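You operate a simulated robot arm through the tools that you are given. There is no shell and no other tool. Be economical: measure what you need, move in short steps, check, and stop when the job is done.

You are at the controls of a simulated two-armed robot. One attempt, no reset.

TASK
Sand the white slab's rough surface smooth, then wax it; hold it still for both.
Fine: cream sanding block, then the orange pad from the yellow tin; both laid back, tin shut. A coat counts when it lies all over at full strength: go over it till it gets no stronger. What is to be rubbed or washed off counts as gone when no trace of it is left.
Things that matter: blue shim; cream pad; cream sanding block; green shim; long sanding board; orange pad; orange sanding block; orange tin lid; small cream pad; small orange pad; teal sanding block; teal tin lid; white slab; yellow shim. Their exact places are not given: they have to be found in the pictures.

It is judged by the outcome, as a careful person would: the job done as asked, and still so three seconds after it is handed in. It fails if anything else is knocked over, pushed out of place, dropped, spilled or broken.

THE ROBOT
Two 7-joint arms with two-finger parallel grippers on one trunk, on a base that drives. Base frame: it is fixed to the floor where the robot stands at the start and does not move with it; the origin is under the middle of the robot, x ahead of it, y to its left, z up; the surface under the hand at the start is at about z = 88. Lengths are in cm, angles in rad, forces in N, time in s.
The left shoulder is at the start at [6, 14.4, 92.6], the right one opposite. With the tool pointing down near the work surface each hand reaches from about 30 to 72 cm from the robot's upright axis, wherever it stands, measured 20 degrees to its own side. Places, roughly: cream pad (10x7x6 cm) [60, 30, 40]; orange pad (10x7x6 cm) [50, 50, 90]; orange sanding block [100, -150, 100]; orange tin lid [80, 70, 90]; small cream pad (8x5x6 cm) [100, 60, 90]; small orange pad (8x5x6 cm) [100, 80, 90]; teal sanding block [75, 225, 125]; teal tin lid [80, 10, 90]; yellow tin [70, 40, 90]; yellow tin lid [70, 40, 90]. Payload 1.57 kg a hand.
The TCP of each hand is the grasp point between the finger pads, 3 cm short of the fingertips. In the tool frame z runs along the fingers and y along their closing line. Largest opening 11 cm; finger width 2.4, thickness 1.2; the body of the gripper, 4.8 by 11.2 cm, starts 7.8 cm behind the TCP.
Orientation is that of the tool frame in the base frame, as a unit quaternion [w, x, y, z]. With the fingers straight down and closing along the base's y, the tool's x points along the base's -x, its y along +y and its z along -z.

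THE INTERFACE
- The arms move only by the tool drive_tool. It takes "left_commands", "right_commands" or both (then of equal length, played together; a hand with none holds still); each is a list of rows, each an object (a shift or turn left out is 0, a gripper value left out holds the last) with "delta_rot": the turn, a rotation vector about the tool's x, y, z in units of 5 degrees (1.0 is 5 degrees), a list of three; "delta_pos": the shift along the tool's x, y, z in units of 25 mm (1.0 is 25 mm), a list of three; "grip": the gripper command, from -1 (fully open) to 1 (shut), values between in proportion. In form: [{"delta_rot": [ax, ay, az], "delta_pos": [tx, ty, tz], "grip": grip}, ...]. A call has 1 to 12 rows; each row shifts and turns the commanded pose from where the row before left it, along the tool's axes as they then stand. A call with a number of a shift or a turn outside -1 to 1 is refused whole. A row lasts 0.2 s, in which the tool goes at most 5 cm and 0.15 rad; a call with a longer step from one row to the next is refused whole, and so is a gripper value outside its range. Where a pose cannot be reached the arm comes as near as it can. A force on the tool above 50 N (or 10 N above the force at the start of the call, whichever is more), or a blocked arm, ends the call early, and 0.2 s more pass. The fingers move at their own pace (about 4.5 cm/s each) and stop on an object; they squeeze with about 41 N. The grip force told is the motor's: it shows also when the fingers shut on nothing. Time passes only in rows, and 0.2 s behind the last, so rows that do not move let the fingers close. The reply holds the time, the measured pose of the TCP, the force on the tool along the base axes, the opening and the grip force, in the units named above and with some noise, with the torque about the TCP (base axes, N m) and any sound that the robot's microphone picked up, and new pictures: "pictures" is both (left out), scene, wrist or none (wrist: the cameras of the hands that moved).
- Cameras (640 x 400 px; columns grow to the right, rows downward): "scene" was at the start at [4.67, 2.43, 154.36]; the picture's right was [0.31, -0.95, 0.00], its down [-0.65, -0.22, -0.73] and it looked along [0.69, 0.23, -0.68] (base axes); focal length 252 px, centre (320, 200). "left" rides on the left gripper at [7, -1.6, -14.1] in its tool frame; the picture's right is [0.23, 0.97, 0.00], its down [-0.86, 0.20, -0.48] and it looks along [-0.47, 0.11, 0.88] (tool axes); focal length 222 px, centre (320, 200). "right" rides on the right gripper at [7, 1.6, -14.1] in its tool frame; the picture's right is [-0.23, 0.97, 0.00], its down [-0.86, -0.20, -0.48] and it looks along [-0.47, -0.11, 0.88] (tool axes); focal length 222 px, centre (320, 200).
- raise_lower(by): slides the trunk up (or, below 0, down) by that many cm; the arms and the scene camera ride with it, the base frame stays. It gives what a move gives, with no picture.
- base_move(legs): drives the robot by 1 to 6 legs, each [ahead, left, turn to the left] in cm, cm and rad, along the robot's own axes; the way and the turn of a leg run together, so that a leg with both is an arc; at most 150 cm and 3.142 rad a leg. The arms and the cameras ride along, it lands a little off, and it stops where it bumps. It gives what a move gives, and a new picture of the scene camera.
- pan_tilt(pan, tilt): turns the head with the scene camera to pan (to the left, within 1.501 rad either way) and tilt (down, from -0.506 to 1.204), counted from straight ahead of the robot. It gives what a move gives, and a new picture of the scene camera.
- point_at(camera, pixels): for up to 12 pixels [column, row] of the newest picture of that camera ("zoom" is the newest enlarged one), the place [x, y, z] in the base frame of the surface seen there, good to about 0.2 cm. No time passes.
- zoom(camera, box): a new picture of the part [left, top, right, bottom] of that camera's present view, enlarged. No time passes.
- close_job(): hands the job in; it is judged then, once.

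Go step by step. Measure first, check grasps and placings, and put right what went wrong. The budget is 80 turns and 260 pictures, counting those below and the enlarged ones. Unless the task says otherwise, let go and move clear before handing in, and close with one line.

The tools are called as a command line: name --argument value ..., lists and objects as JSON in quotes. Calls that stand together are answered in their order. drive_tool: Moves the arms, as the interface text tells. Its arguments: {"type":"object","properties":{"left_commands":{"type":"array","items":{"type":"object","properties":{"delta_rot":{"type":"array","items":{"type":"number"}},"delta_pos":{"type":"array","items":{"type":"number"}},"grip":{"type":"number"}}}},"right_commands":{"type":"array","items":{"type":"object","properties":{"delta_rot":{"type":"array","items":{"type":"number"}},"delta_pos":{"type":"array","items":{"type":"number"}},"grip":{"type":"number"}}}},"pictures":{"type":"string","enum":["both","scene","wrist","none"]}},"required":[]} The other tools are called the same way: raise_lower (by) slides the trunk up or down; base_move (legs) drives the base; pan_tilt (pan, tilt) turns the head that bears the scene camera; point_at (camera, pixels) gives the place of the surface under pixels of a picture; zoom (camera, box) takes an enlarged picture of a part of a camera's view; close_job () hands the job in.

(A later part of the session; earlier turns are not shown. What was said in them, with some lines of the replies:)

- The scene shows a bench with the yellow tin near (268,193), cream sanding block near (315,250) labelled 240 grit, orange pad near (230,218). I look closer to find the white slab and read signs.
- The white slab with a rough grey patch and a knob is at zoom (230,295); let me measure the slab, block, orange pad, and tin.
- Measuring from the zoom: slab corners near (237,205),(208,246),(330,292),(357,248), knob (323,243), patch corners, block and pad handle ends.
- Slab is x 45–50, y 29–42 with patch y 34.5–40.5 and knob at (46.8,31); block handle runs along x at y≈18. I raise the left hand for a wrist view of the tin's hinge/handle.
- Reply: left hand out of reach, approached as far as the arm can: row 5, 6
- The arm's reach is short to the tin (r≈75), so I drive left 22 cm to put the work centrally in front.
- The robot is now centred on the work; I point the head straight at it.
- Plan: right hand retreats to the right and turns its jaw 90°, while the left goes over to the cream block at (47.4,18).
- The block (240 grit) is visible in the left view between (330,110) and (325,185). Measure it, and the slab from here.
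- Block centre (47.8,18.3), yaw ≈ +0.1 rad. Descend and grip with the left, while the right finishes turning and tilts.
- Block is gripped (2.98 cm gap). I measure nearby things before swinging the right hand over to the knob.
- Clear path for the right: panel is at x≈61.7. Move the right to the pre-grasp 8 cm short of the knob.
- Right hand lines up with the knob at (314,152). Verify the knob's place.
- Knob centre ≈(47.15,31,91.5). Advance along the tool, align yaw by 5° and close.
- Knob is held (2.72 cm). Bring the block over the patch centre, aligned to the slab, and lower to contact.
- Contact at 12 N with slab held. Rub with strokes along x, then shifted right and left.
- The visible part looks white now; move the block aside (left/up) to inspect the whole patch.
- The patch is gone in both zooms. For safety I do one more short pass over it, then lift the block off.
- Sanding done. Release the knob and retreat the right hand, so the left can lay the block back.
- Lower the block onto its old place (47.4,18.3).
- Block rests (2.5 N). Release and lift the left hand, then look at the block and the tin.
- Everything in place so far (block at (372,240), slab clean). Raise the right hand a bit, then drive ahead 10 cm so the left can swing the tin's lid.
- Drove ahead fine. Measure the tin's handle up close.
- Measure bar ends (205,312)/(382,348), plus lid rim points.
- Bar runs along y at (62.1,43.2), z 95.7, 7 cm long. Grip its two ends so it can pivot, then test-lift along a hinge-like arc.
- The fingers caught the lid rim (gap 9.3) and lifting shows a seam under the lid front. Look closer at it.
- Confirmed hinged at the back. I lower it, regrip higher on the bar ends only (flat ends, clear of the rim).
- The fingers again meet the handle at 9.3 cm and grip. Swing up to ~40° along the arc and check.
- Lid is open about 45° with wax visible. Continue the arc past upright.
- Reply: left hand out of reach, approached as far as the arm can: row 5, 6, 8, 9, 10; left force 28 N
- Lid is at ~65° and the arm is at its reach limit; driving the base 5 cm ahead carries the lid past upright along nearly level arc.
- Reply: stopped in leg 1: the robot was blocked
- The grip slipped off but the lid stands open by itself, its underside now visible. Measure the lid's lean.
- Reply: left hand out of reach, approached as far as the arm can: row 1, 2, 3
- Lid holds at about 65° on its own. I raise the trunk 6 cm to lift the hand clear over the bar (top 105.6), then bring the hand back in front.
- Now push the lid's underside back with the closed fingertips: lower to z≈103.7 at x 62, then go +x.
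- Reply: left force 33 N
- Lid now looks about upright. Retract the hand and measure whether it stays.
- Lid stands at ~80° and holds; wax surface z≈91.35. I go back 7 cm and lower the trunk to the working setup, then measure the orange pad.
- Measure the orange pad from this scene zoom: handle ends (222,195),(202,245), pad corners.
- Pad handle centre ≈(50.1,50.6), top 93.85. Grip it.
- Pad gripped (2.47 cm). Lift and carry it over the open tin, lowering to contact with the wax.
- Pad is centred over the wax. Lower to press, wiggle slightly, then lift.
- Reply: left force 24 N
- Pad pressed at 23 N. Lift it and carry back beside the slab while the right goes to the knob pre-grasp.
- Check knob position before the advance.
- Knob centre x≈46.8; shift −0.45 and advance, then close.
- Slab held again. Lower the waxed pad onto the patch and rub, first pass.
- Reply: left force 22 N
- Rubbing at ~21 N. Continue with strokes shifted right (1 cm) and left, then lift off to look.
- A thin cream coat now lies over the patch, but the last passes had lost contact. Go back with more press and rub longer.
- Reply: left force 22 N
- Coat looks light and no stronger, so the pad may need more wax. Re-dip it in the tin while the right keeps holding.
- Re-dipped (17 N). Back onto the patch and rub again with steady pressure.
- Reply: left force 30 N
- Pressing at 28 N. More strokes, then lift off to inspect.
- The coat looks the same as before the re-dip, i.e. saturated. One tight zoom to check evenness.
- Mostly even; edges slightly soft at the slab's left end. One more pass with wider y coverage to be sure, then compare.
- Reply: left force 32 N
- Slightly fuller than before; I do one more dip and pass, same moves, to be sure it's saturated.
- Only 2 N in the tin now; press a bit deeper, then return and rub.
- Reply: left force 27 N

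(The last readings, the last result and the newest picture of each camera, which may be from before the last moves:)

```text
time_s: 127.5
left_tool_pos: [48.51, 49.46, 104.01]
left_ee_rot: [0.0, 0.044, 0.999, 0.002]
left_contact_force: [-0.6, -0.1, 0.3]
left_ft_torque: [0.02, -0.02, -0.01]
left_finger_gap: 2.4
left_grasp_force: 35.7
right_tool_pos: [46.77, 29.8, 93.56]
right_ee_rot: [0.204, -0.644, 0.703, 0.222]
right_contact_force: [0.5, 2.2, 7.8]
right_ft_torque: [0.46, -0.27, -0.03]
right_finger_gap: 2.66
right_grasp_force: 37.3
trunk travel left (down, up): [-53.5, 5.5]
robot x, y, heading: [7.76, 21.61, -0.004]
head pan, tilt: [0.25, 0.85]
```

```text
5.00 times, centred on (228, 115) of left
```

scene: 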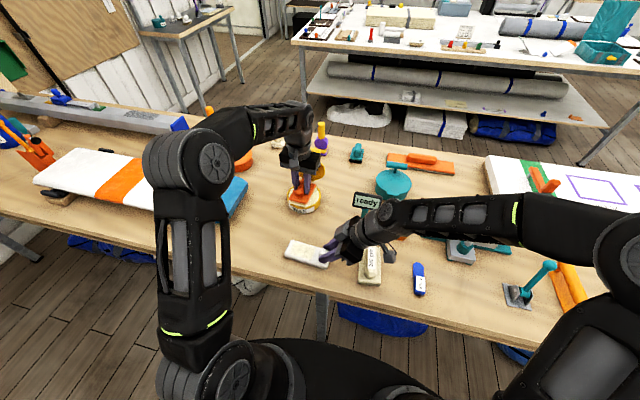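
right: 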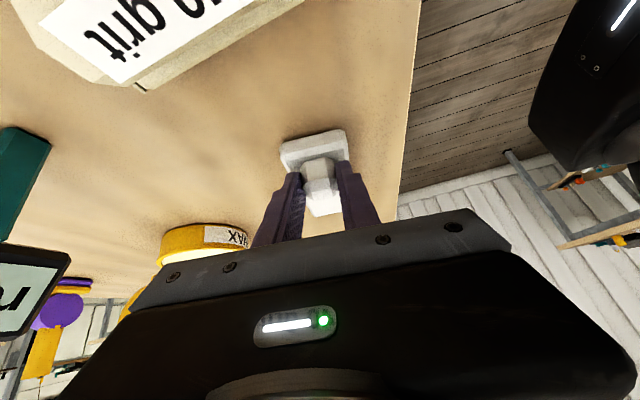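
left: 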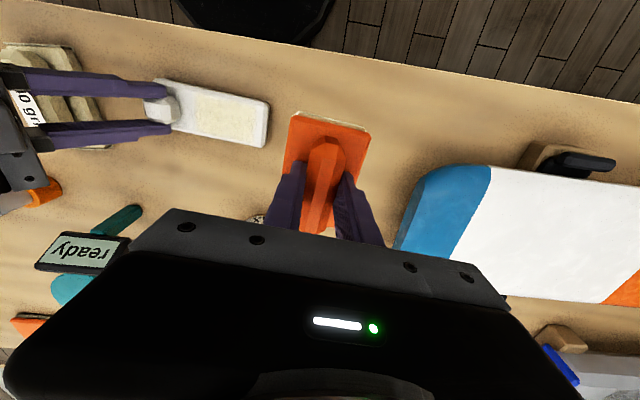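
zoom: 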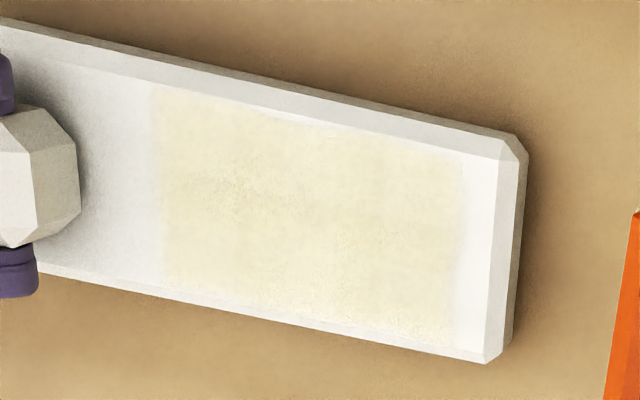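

Coat unchanged → saturated. Lay the pad back at (50.1,50.7).

drive_tool --left_commands '[{"delta_rot": [0, 0, -1]}, {"delta_pos": [-0.64, 0.5, 0.5]}, {"delta_pos": [0, 0, 0.9]}, {"delta_pos": [0, 0, 0.9]}, {"delta_pos": [0, 0, 0.9]}, {"delta_pos": [0, 0, 0.5]}, {"delta_pos": [0, 0, 0.18]}, {}]' --pictures "wrist"

zoom --camera "scene" --box '[230, 200, 310, 270]'

```text
time_s: 129.3
left_tool_pos: [50.13, 50.64, 94.26]
left_ee_rot: [0.0, 0.0, 1.0, 0.003]
left_contact_force: [0.1, 0.0, 0.9]
left_ft_torque: [-0.01, -0.01, -0.04]
left_finger_gap: 2.39
left_grasp_force: 36.2
right_tool_pos: [46.56, 29.93, 93.56]
right_ee_rot: [0.204, -0.644, 0.704, 0.222]
right_contact_force: [0.7, 1.0, 12.6]
right_ft_torque: [0.24, -0.46, -0.05]
right_finger_gap: 2.66
right_grasp_force: 37.8
trunk travel left (down, up): [-53.5, 5.5]
robot x, y, heading: [7.83, 22.07, -0.001]
head pan, tilt: [0.25, 0.85]
```

left: 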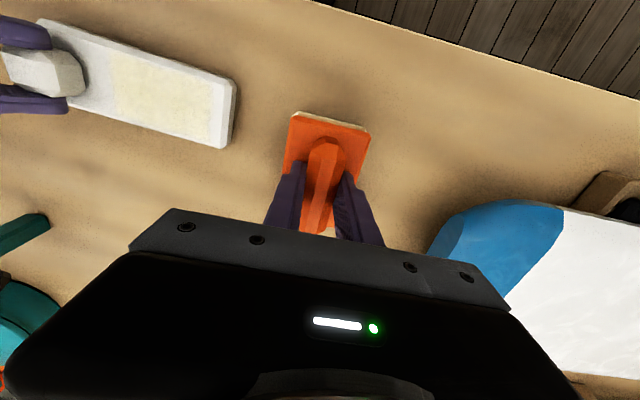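

```text
5.71 times, centred on (270, 235) of scene
```

zoom: 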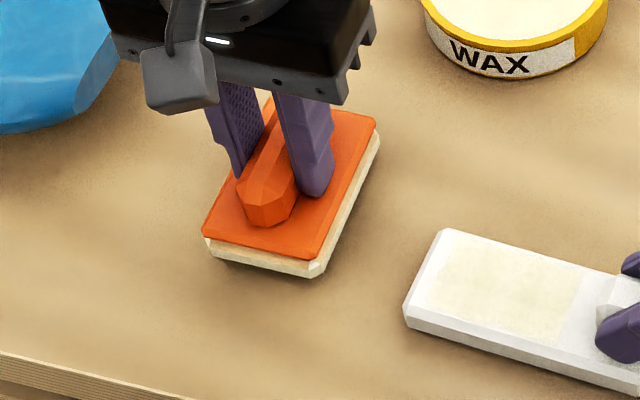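

Almost touching; lower slightly until contact, release both pad and slab knob, and withdraw.

drive_tool --left_commands '[{"delta_pos": [0, 0, 0.07]}, {"delta_pos": [0, 0, 0.05]}, {}, {}, {"grip": -1}, {"grip": -1}, {"grip": -1}, {"grip": -1}, {"delta_pos": [0, 0, -1]}, {"delta_pos": [0, 0, -1]}, {"delta_pos": [0, 0, -1]}, {"delta_pos": [0, 0, -1]}]' --right_commands '[{}, {"grip": -1}, {"grip": -1}, {"grip": -1}, {"grip": -1}, {"delta_pos": [0, 0, -0.8]}, {"delta_pos": [0, 0, -0.8]}, {"delta_pos": [0, 0, -0.8]}, {"delta_pos": [0, 0, -0.8]}, {"delta_pos": [0, 0, -0.8]}, {"delta_pos": [0, 0, -0.8]}, {"delta_pos": [0, 0, -0.8]}]' --pictures "both"

zoom --camera "scene" --box '[230, 150, 400, 290]'

```text
time_s: 131.9
left_tool_pos: [50.13, 50.6, 104.1]
left_ee_rot: [0.0, 0.0, 1.0, 0.003]
left_contact_force: [-0.2, -0.7, -0.1]
left_ft_torque: [0.01, -0.05, 0.0]
left_finger_gap: 11.02
left_grasp_force: 0.0
right_tool_pos: [46.65, 21.91, 104.86]
right_ee_rot: [0.203, -0.644, 0.703, 0.222]
right_contact_force: [0.4, 0.2, -0.1]
right_ft_torque: [-0.02, 0.0, -0.02]
right_finger_gap: 11.01
right_grasp_force: 0.1
trunk travel left (down, up): [-53.5, 5.5]
robot x, y, heading: [7.69, 21.76, -0.0]
head pan, tilt: [0.25, 0.85]
```

scene: 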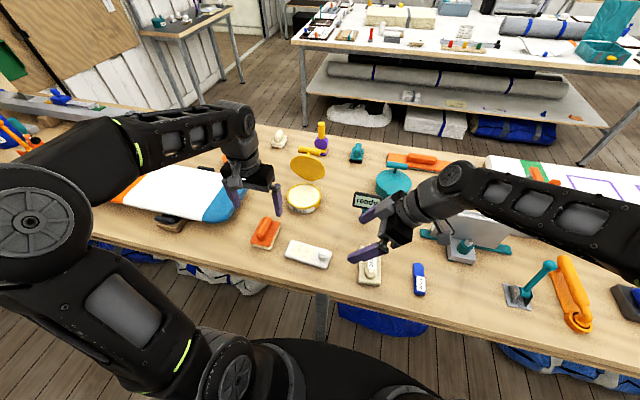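
right: 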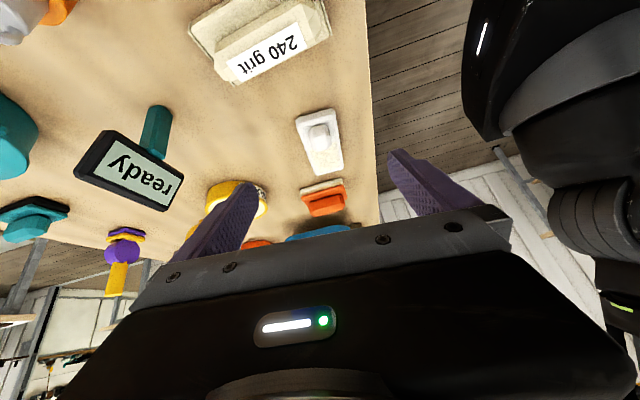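
left: 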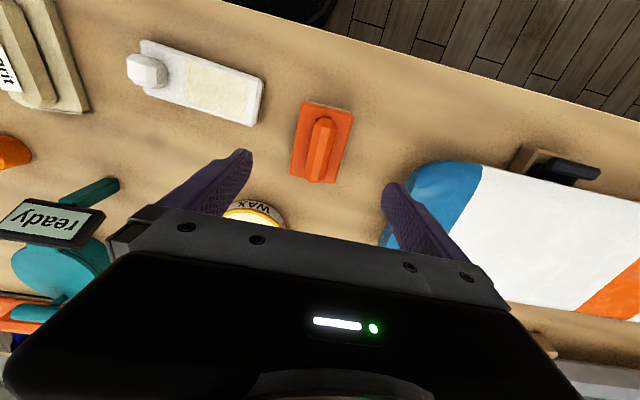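

```text
2.86 times, centred on (315, 220) of scene
```

zoom: 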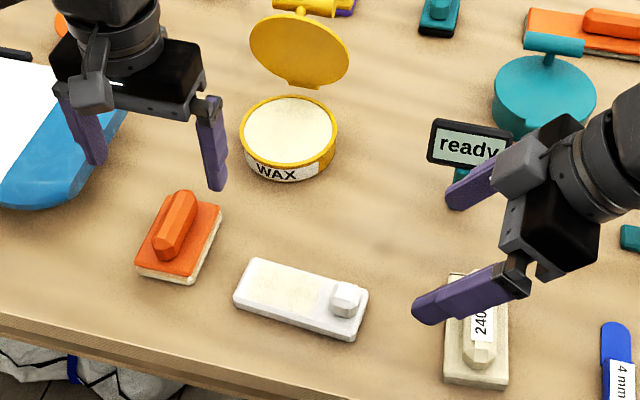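

Slab coated, pad and block back. Now to close the tin: tuck the right hand back, raise the trunk, drive ahead and hook the lid's bar from behind.

drive_tool --left_commands '[{"delta_pos": [0, -0.75, -0.3], "grip": 1}, {"delta_pos": [0, -0.75, -0.3], "grip": 1}, {"delta_pos": [0, -0.75, 0], "grip": 1}, {"delta_pos": [0, -0.7, 0], "grip": 1}, {"grip": 1}]' --right_commands '[{"delta_pos": [0.72, 0.74, -0.82]}, {"delta_pos": [0.72, 0.74, -0.82]}, {"delta_pos": [0.72, 0.74, -0.82]}, {"delta_pos": [0.72, 0.74, -0.82]}, {}]' --pictures "none"

raise_lower --by 5.4

base_move --legs '[[9, 0, 0]]'

zoom --camera "scene" --box '[250, 130, 370, 230]'

```text
time_s: 133.1
left_tool_pos: [50.1, 43.09, 105.61]
left_ee_rot: [-0.001, 0.0, 1.0, 0.002]
left_contact_force: [-0.2, 0.1, 0.3]
left_ft_torque: [0.01, 0.01, 0.0]
left_finger_gap: 0.38
left_grasp_force: 0.4
right_tool_pos: [38.69, 11.95, 107.96]
right_ee_rot: [0.202, -0.644, 0.703, 0.222]
right_contact_force: [0.2, 0.2, 1.3]
right_ft_torque: [0.0, -0.04, 0.0]
right_finger_gap: 11.0
right_grasp_force: 0.1
trunk travel left (down, up): [-53.5, 5.5]
robot x, y, heading: [7.77, 21.84, -0.002]
head pan, tilt: [0.25, 0.85]
```

```text
time_s: 134.1
left_tool_pos: [50.21, 43.16, 111.03]
left_ee_rot: [0.001, 0.0, 1.0, 0.003]
left_contact_force: [-0.4, -0.2, 0.1]
left_ft_torque: [0.01, 0.02, 0.01]
left_finger_gap: 0.0
left_grasp_force: 21.4
right_tool_pos: [38.79, 11.88, 113.31]
right_ee_rot: [0.202, -0.643, 0.704, 0.221]
right_contact_force: [0.1, 0.0, -0.3]
right_ft_torque: [-0.02, 0.02, 0.01]
right_finger_gap: 11.03
right_grasp_force: 0.1
trunk travel left (down, up): [-58.9, 0.1]
robot x, y, heading: [7.85, 21.68, -0.003]
head pan, tilt: [0.25, 0.85]
```

```text
time_s: 135.2
left_tool_pos: [57.12, 42.67, 110.91]
left_ee_rot: [0.0, 0.001, 1.0, 0.003]
left_contact_force: [-0.7, 0.6, 0.7]
left_ft_torque: [-0.04, -0.06, 0.02]
left_finger_gap: 0.01
left_grasp_force: 21.5
right_tool_pos: [45.76, 11.19, 113.29]
right_ee_rot: [0.203, -0.643, 0.705, 0.222]
right_contact_force: [-0.2, 0.7, 1.0]
right_ft_torque: [0.0, -0.04, 0.01]
right_finger_gap: 11.0
right_grasp_force: 0.1
trunk travel left (down, up): [-58.9, 0.1]
robot x, y, heading: [15.2, 21.28, -0.004]
head pan, tilt: [0.25, 0.85]
stopped in leg 1: the robot was blocked; the commanded pose is now the measured one
```

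scene: 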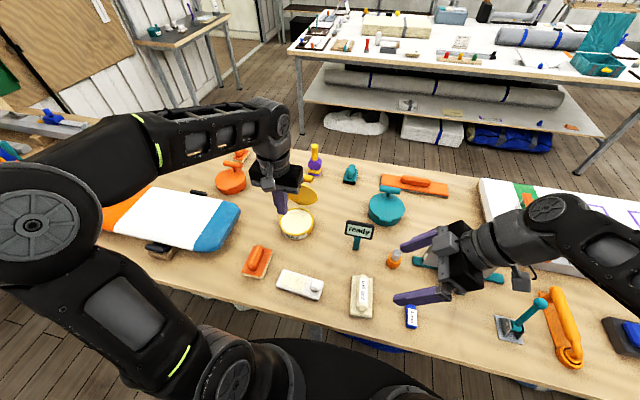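

```text
4.00 times, centred on (310, 180) of scene
```

zoom: 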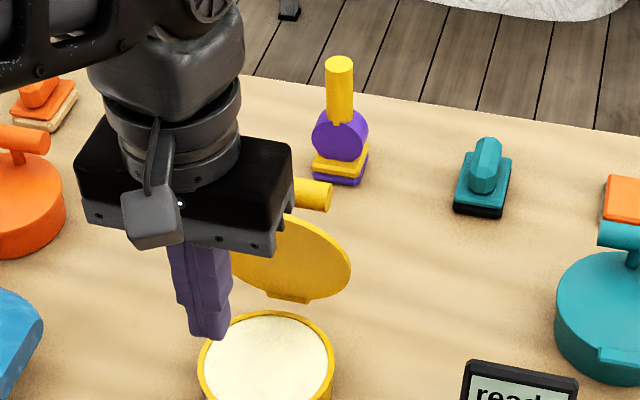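

The base is against the bench (15.2). I tilt the left tool 20° forward to extend reach and pass over the lid to behind the bar.

drive_tool --left_commands '[{"delta_rot": [0, -1, 0]}, {"delta_rot": [0, -1, 0]}, {"delta_rot": [0, -1, 0]}, {"delta_rot": [0, -1, 0]}, {"delta_pos": [-0.878, 0.03, 0.319]}, {"delta_pos": [-0.878, 0.03, 0.319]}, {"delta_pos": [-0.878, 0.03, 0.319]}, {"delta_pos": [-0.878, 0.03, 0.319]}, {"delta_pos": [-0.878, 0.03, 0.319]}, {"delta_pos": [-0.878, 0.03, 0.319]}, {"delta_pos": [-0.878, 0.03, 0.319]}, {}]' --pictures "both"

zoom --camera "scene" --box '[250, 110, 370, 230]'

```text
time_s: 137.8
left_tool_pos: [73.67, 43.06, 110.95]
left_ee_rot: [0.173, 0.001, 0.985, 0.003]
left_contact_force: [-0.5, 0.8, 0.1]
left_ft_torque: [-0.01, 0.02, 0.02]
left_finger_gap: 0.01
left_grasp_force: 21.3
right_tool_pos: [45.88, 11.09, 113.4]
right_ee_rot: [0.202, -0.643, 0.705, 0.222]
right_contact_force: [-0.3, -0.4, 0.4]
right_ft_torque: [-0.02, -0.04, 0.0]
right_finger_gap: 11.03
right_grasp_force: 0.1
trunk travel left (down, up): [-58.9, 0.1]
robot x, y, heading: [14.87, 20.99, -0.009]
head pan, tilt: [0.25, 0.85]
```

scene: 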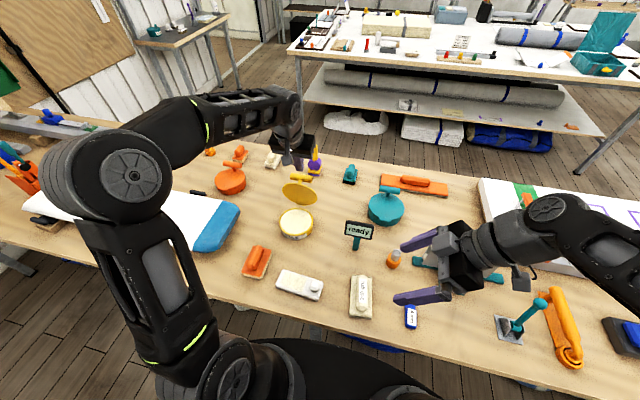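
left: 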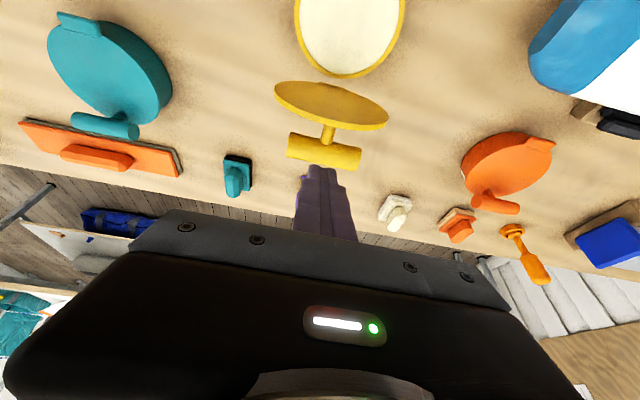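

```text
3.33 times, centred on (310, 170) of scene
```

zoom: 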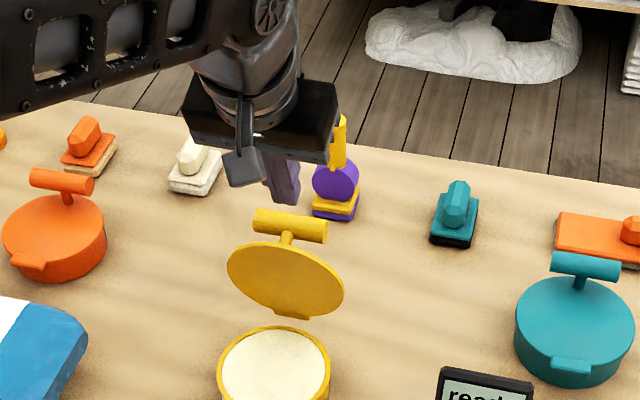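

Measure the bar now to know exactly where it is.

point_at --camera "left" --pixels '[[325, 152], [300, 148], [350, 158], [325, 140], [280, 88], [380, 115], [330, 95]]'

point_at --camera "zoom" --pixels '[[290, 228], [265, 220], [320, 232], [290, 250], [290, 300], [335, 290]]'

```text
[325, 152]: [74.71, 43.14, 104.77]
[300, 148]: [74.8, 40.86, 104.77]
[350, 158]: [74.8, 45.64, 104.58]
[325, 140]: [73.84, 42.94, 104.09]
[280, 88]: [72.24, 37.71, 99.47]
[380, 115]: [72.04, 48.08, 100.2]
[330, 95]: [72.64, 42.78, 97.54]
```

```text
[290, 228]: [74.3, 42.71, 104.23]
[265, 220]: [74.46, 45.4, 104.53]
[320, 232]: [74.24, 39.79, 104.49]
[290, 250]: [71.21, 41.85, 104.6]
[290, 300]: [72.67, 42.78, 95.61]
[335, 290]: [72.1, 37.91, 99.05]
```

Bar centre is (74.9,43.2,103.8). Go behind to x≈77.8 then lower to z≈105.

drive_tool --left_commands '[{"delta_pos": [-0.8, 0, 0.29]}, {"delta_pos": [-0.8, 0, 0.29]}, {}, {"delta_pos": [0.27, 0, 0.75]}, {"delta_pos": [0.27, 0, 0.75]}, {"delta_pos": [0.27, 0, 0.75]}, {}]' --pictures "wrist"

```text
time_s: 139.4
left_tool_pos: [77.81, 43.19, 104.81]
left_ee_rot: [0.172, 0.002, 0.985, 0.002]
left_contact_force: [-0.6, 0.7, -0.6]
left_ft_torque: [-0.02, 0.02, 0.04]
left_finger_gap: 0.01
left_grasp_force: 21.3
right_tool_pos: [45.83, 11.09, 113.35]
right_ee_rot: [0.203, -0.641, 0.706, 0.222]
right_contact_force: [0.3, 0.1, -1.0]
right_ft_torque: [0.0, 0.0, 0.01]
right_finger_gap: 10.99
right_grasp_force: 0.1
trunk travel left (down, up): [-58.9, 0.1]
robot x, y, heading: [14.46, 21.06, -0.006]
head pan, tilt: [0.25, 0.85]
```

left: 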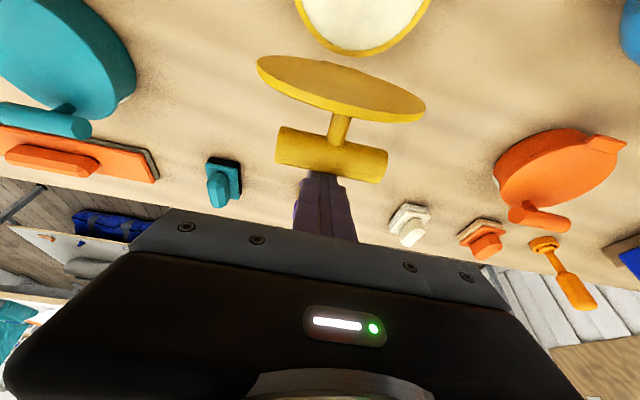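

Behind the bar with no contact. Pull it forward and down along the arc.

drive_tool --left_commands '[{"delta_pos": [0.376, 0, -0.137]}, {"delta_pos": [0.376, 0, -0.137]}, {"delta_pos": [0.376, 0, -0.137]}, {"delta_pos": [0.376, 0, -0.137]}, {"delta_pos": [0.39, 0, -0.099]}, {"delta_pos": [0.403, 0, -0.062]}, {"delta_pos": [0.431, 0, 0.014]}, {"delta_pos": [0.444, 0, 0.051]}, {"delta_pos": [0.458, 0, 0.089]}, {"delta_pos": [0.485, 0, 0.164]}, {}]' --pictures "both"

zoom --camera "scene" --box '[250, 130, 370, 250]'

```text
time_s: 141.8
left_tool_pos: [67.87, 42.92, 102.16]
left_ee_rot: [0.172, 0.002, 0.985, 0.002]
left_contact_force: [0.3, 0.6, 0.9]
left_ft_torque: [-0.03, 0.0, 0.0]
left_finger_gap: 0.0
left_grasp_force: 21.2
right_tool_pos: [45.76, 11.15, 113.32]
right_ee_rot: [0.202, -0.642, 0.706, 0.223]
right_contact_force: [-0.2, -0.1, 0.4]
right_ft_torque: [0.01, -0.02, -0.03]
right_finger_gap: 10.99
right_grasp_force: 0.1
trunk travel left (down, up): [-58.9, 0.1]
robot x, y, heading: [15.06, 21.35, -0.009]
head pan, tilt: [0.25, 0.85]
```

scene: 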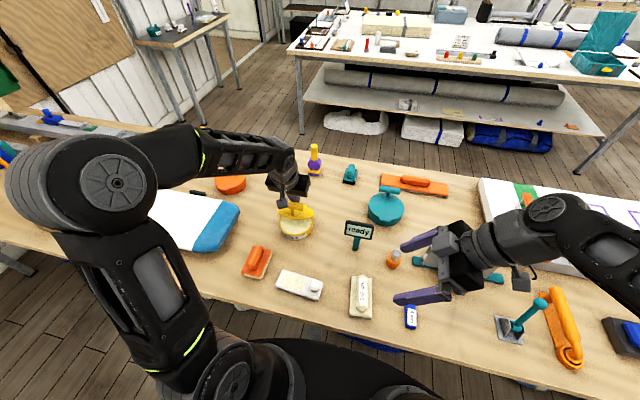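
left: 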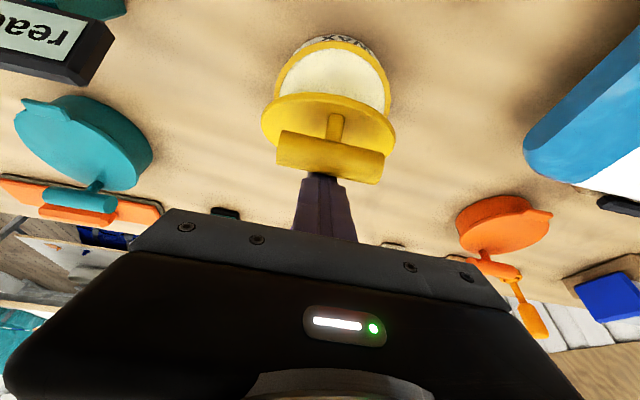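

```text
3.33 times, centred on (310, 190) of scene
```

zoom: 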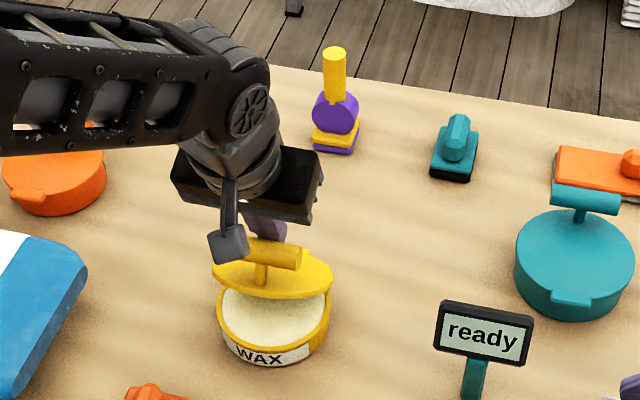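

Lid at ~45° and following. Continue pulling down toward shut.

drive_tool --left_commands '[{"delta_pos": [0.436, 0, 0.203]}, {"delta_pos": [0.436, 0, 0.203]}, {"delta_pos": [0.304, 0, 0.251]}, {"delta_pos": [0.304, 0, 0.251]}, {"delta_pos": [0.274, 0, 0.284]}, {"delta_pos": [0.274, 0, 0.284]}, {}]' --pictures "both"

zoom --camera "scene" --box '[260, 170, 340, 250]'

```text
time_s: 143.4
left_tool_pos: [64.52, 43.09, 97.11]
left_ee_rot: [0.174, 0.002, 0.985, 0.002]
left_contact_force: [5.8, 1.3, 4.1]
left_ft_torque: [-0.07, -0.05, 0.02]
left_finger_gap: 0.0
left_grasp_force: 21.7
right_tool_pos: [46.02, 11.24, 113.23]
right_ee_rot: [0.203, -0.642, 0.705, 0.222]
right_contact_force: [-0.6, -0.3, 0.6]
right_ft_torque: [0.01, 0.0, 0.02]
right_finger_gap: 10.99
right_grasp_force: 0.1
trunk travel left (down, up): [-58.9, 0.1]
robot x, y, heading: [15.03, 20.87, -0.005]
head pan, tilt: [0.25, 0.85]
```

scene: 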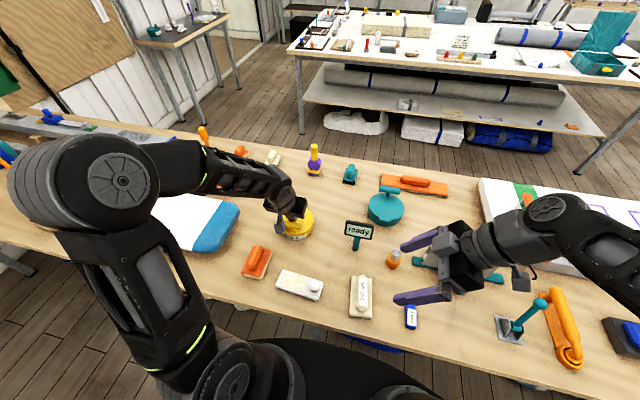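
left: 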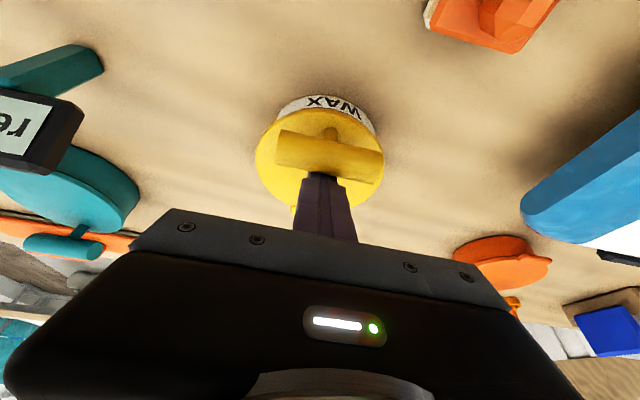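

```text
5.00 times, centred on (300, 210) of scene
```

zoom: 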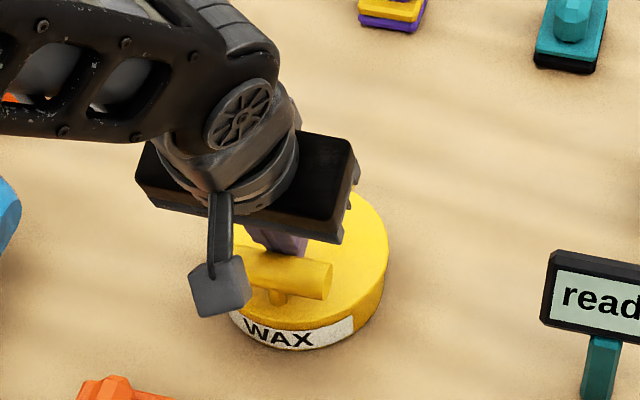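

Looks shut. Back the fingers off, lift clear, and measure the lid.

drive_tool --left_commands '[{"delta_pos": [-0.2, 0, 0.07]}, {"delta_pos": [-0.34, 0, -0.94]}, {"delta_pos": [-0.34, 0, -0.94]}, {"delta_pos": [0, 0, -1]}, {"delta_pos": [0, 0, -1]}, {"delta_pos": [1, 0, -0.3]}, {"delta_pos": [1, 0, -0.3]}, {"delta_pos": [1, 0, -0.3]}, {}]' --pictures "both"

zoom --camera "scene" --box '[260, 170, 340, 250]'

point_at --camera "zoom" --pixels '[[290, 275], [320, 275], [330, 230], [355, 285], [290, 320], [340, 310]]'

```text
time_s: 145.4
left_tool_pos: [55.45, 43.07, 106.31]
left_ee_rot: [0.171, 0.002, 0.985, 0.001]
left_contact_force: [-0.4, -0.4, 0.0]
left_ft_torque: [0.02, 0.0, 0.03]
left_finger_gap: 0.01
left_grasp_force: 21.6
right_tool_pos: [45.91, 11.11, 113.28]
right_ee_rot: [0.202, -0.642, 0.706, 0.222]
right_contact_force: [0.4, 0.2, 1.0]
right_ft_torque: [0.0, -0.01, 0.02]
right_finger_gap: 11.0
right_grasp_force: 0.1
trunk travel left (down, up): [-58.9, 0.1]
robot x, y, heading: [15.27, 21.08, -0.001]
head pan, tilt: [0.25, 0.85]
```

scene: 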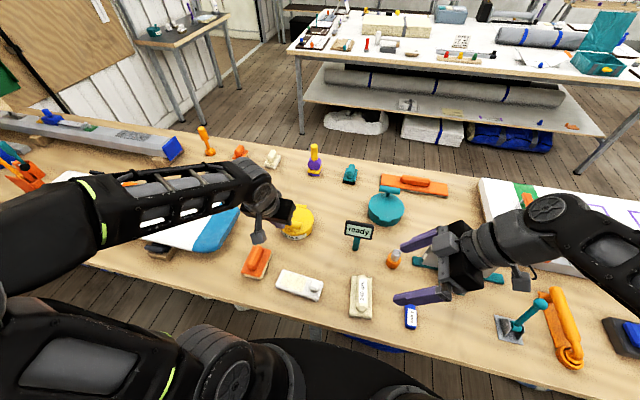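
left: 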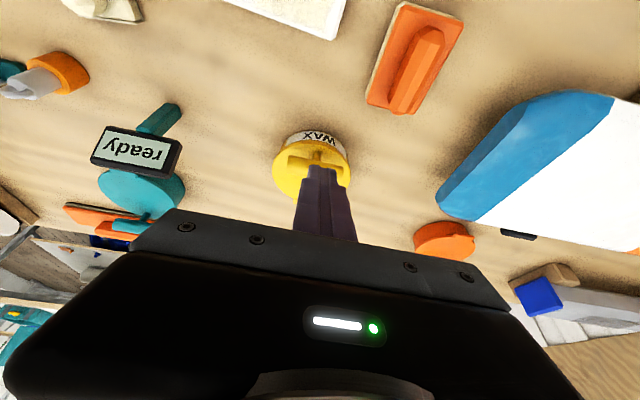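

```text
5.00 times, centred on (300, 210) of scene
```

zoom: 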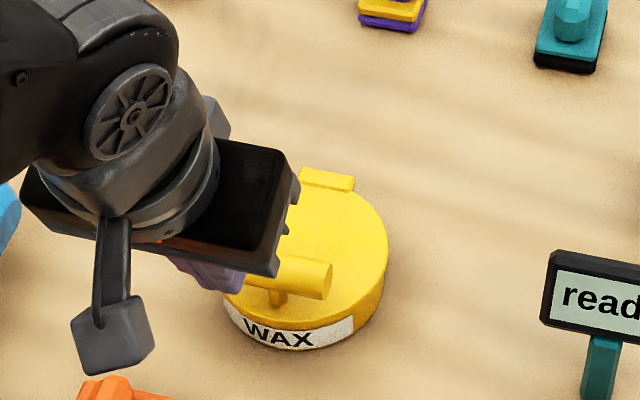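

```text
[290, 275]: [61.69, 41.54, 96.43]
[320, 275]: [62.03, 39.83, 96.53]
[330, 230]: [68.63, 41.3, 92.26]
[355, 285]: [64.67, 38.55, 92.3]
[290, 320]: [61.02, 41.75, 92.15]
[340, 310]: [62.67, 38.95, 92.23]
```

Lid is flat (92.2–92.3, bar top 96.5 as at start): tin shut. Back away and check everything once.

base_move --legs '[[-12, 0, 0]]'

zoom --camera "scene" --box '[200, 120, 440, 290]'

```text
time_s: 146.7
left_tool_pos: [43.2, 43.06, 106.35]
left_ee_rot: [0.173, 0.002, 0.985, 0.003]
left_contact_force: [-1.4, -0.7, 0.0]
left_ft_torque: [-0.01, -0.04, 0.0]
left_finger_gap: 0.0
left_grasp_force: 21.7
right_tool_pos: [33.66, 11.06, 113.35]
right_ee_rot: [0.203, -0.642, 0.705, 0.221]
right_contact_force: [-0.1, -0.8, 0.2]
right_ft_torque: [-0.01, -0.03, -0.05]
right_finger_gap: 11.0
right_grasp_force: 0.1
trunk travel left (down, up): [-58.9, 0.1]
robot x, y, heading: [3.06, 21.33, -0.007]
head pan, tilt: [0.25, 0.85]
```

scene: 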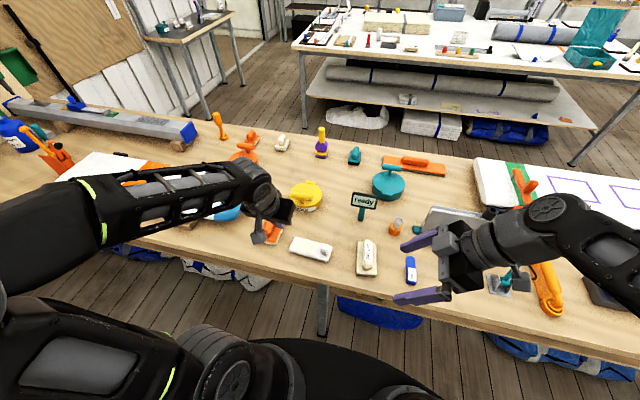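

```text
2.35 times, centred on (320, 205) of scene
```

zoom: 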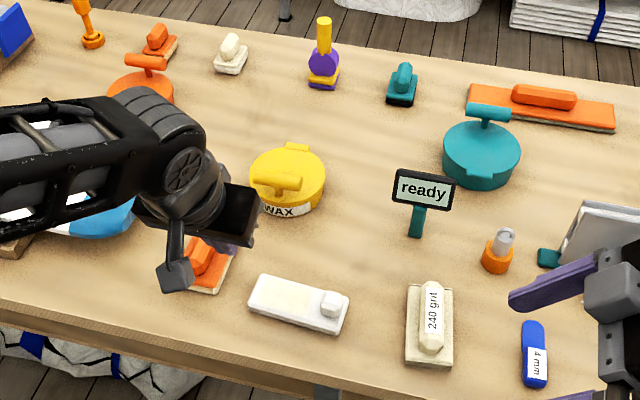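

The latest picture shows the tin shut, the cream block and orange pad back in their places, the slab coated, and both hands clear, so I hand in.

close_job

```text
The job is handed in.
```

The white slab is sanded smooth and waxed all over the patch until the coat got no stronger. It was held by its knob throughout, though it swayed about 3 mm under the sanding strokes and sits about 4 mm off where it started. The cream sanding block and orange pad are back in place and the yellow tin is shut.
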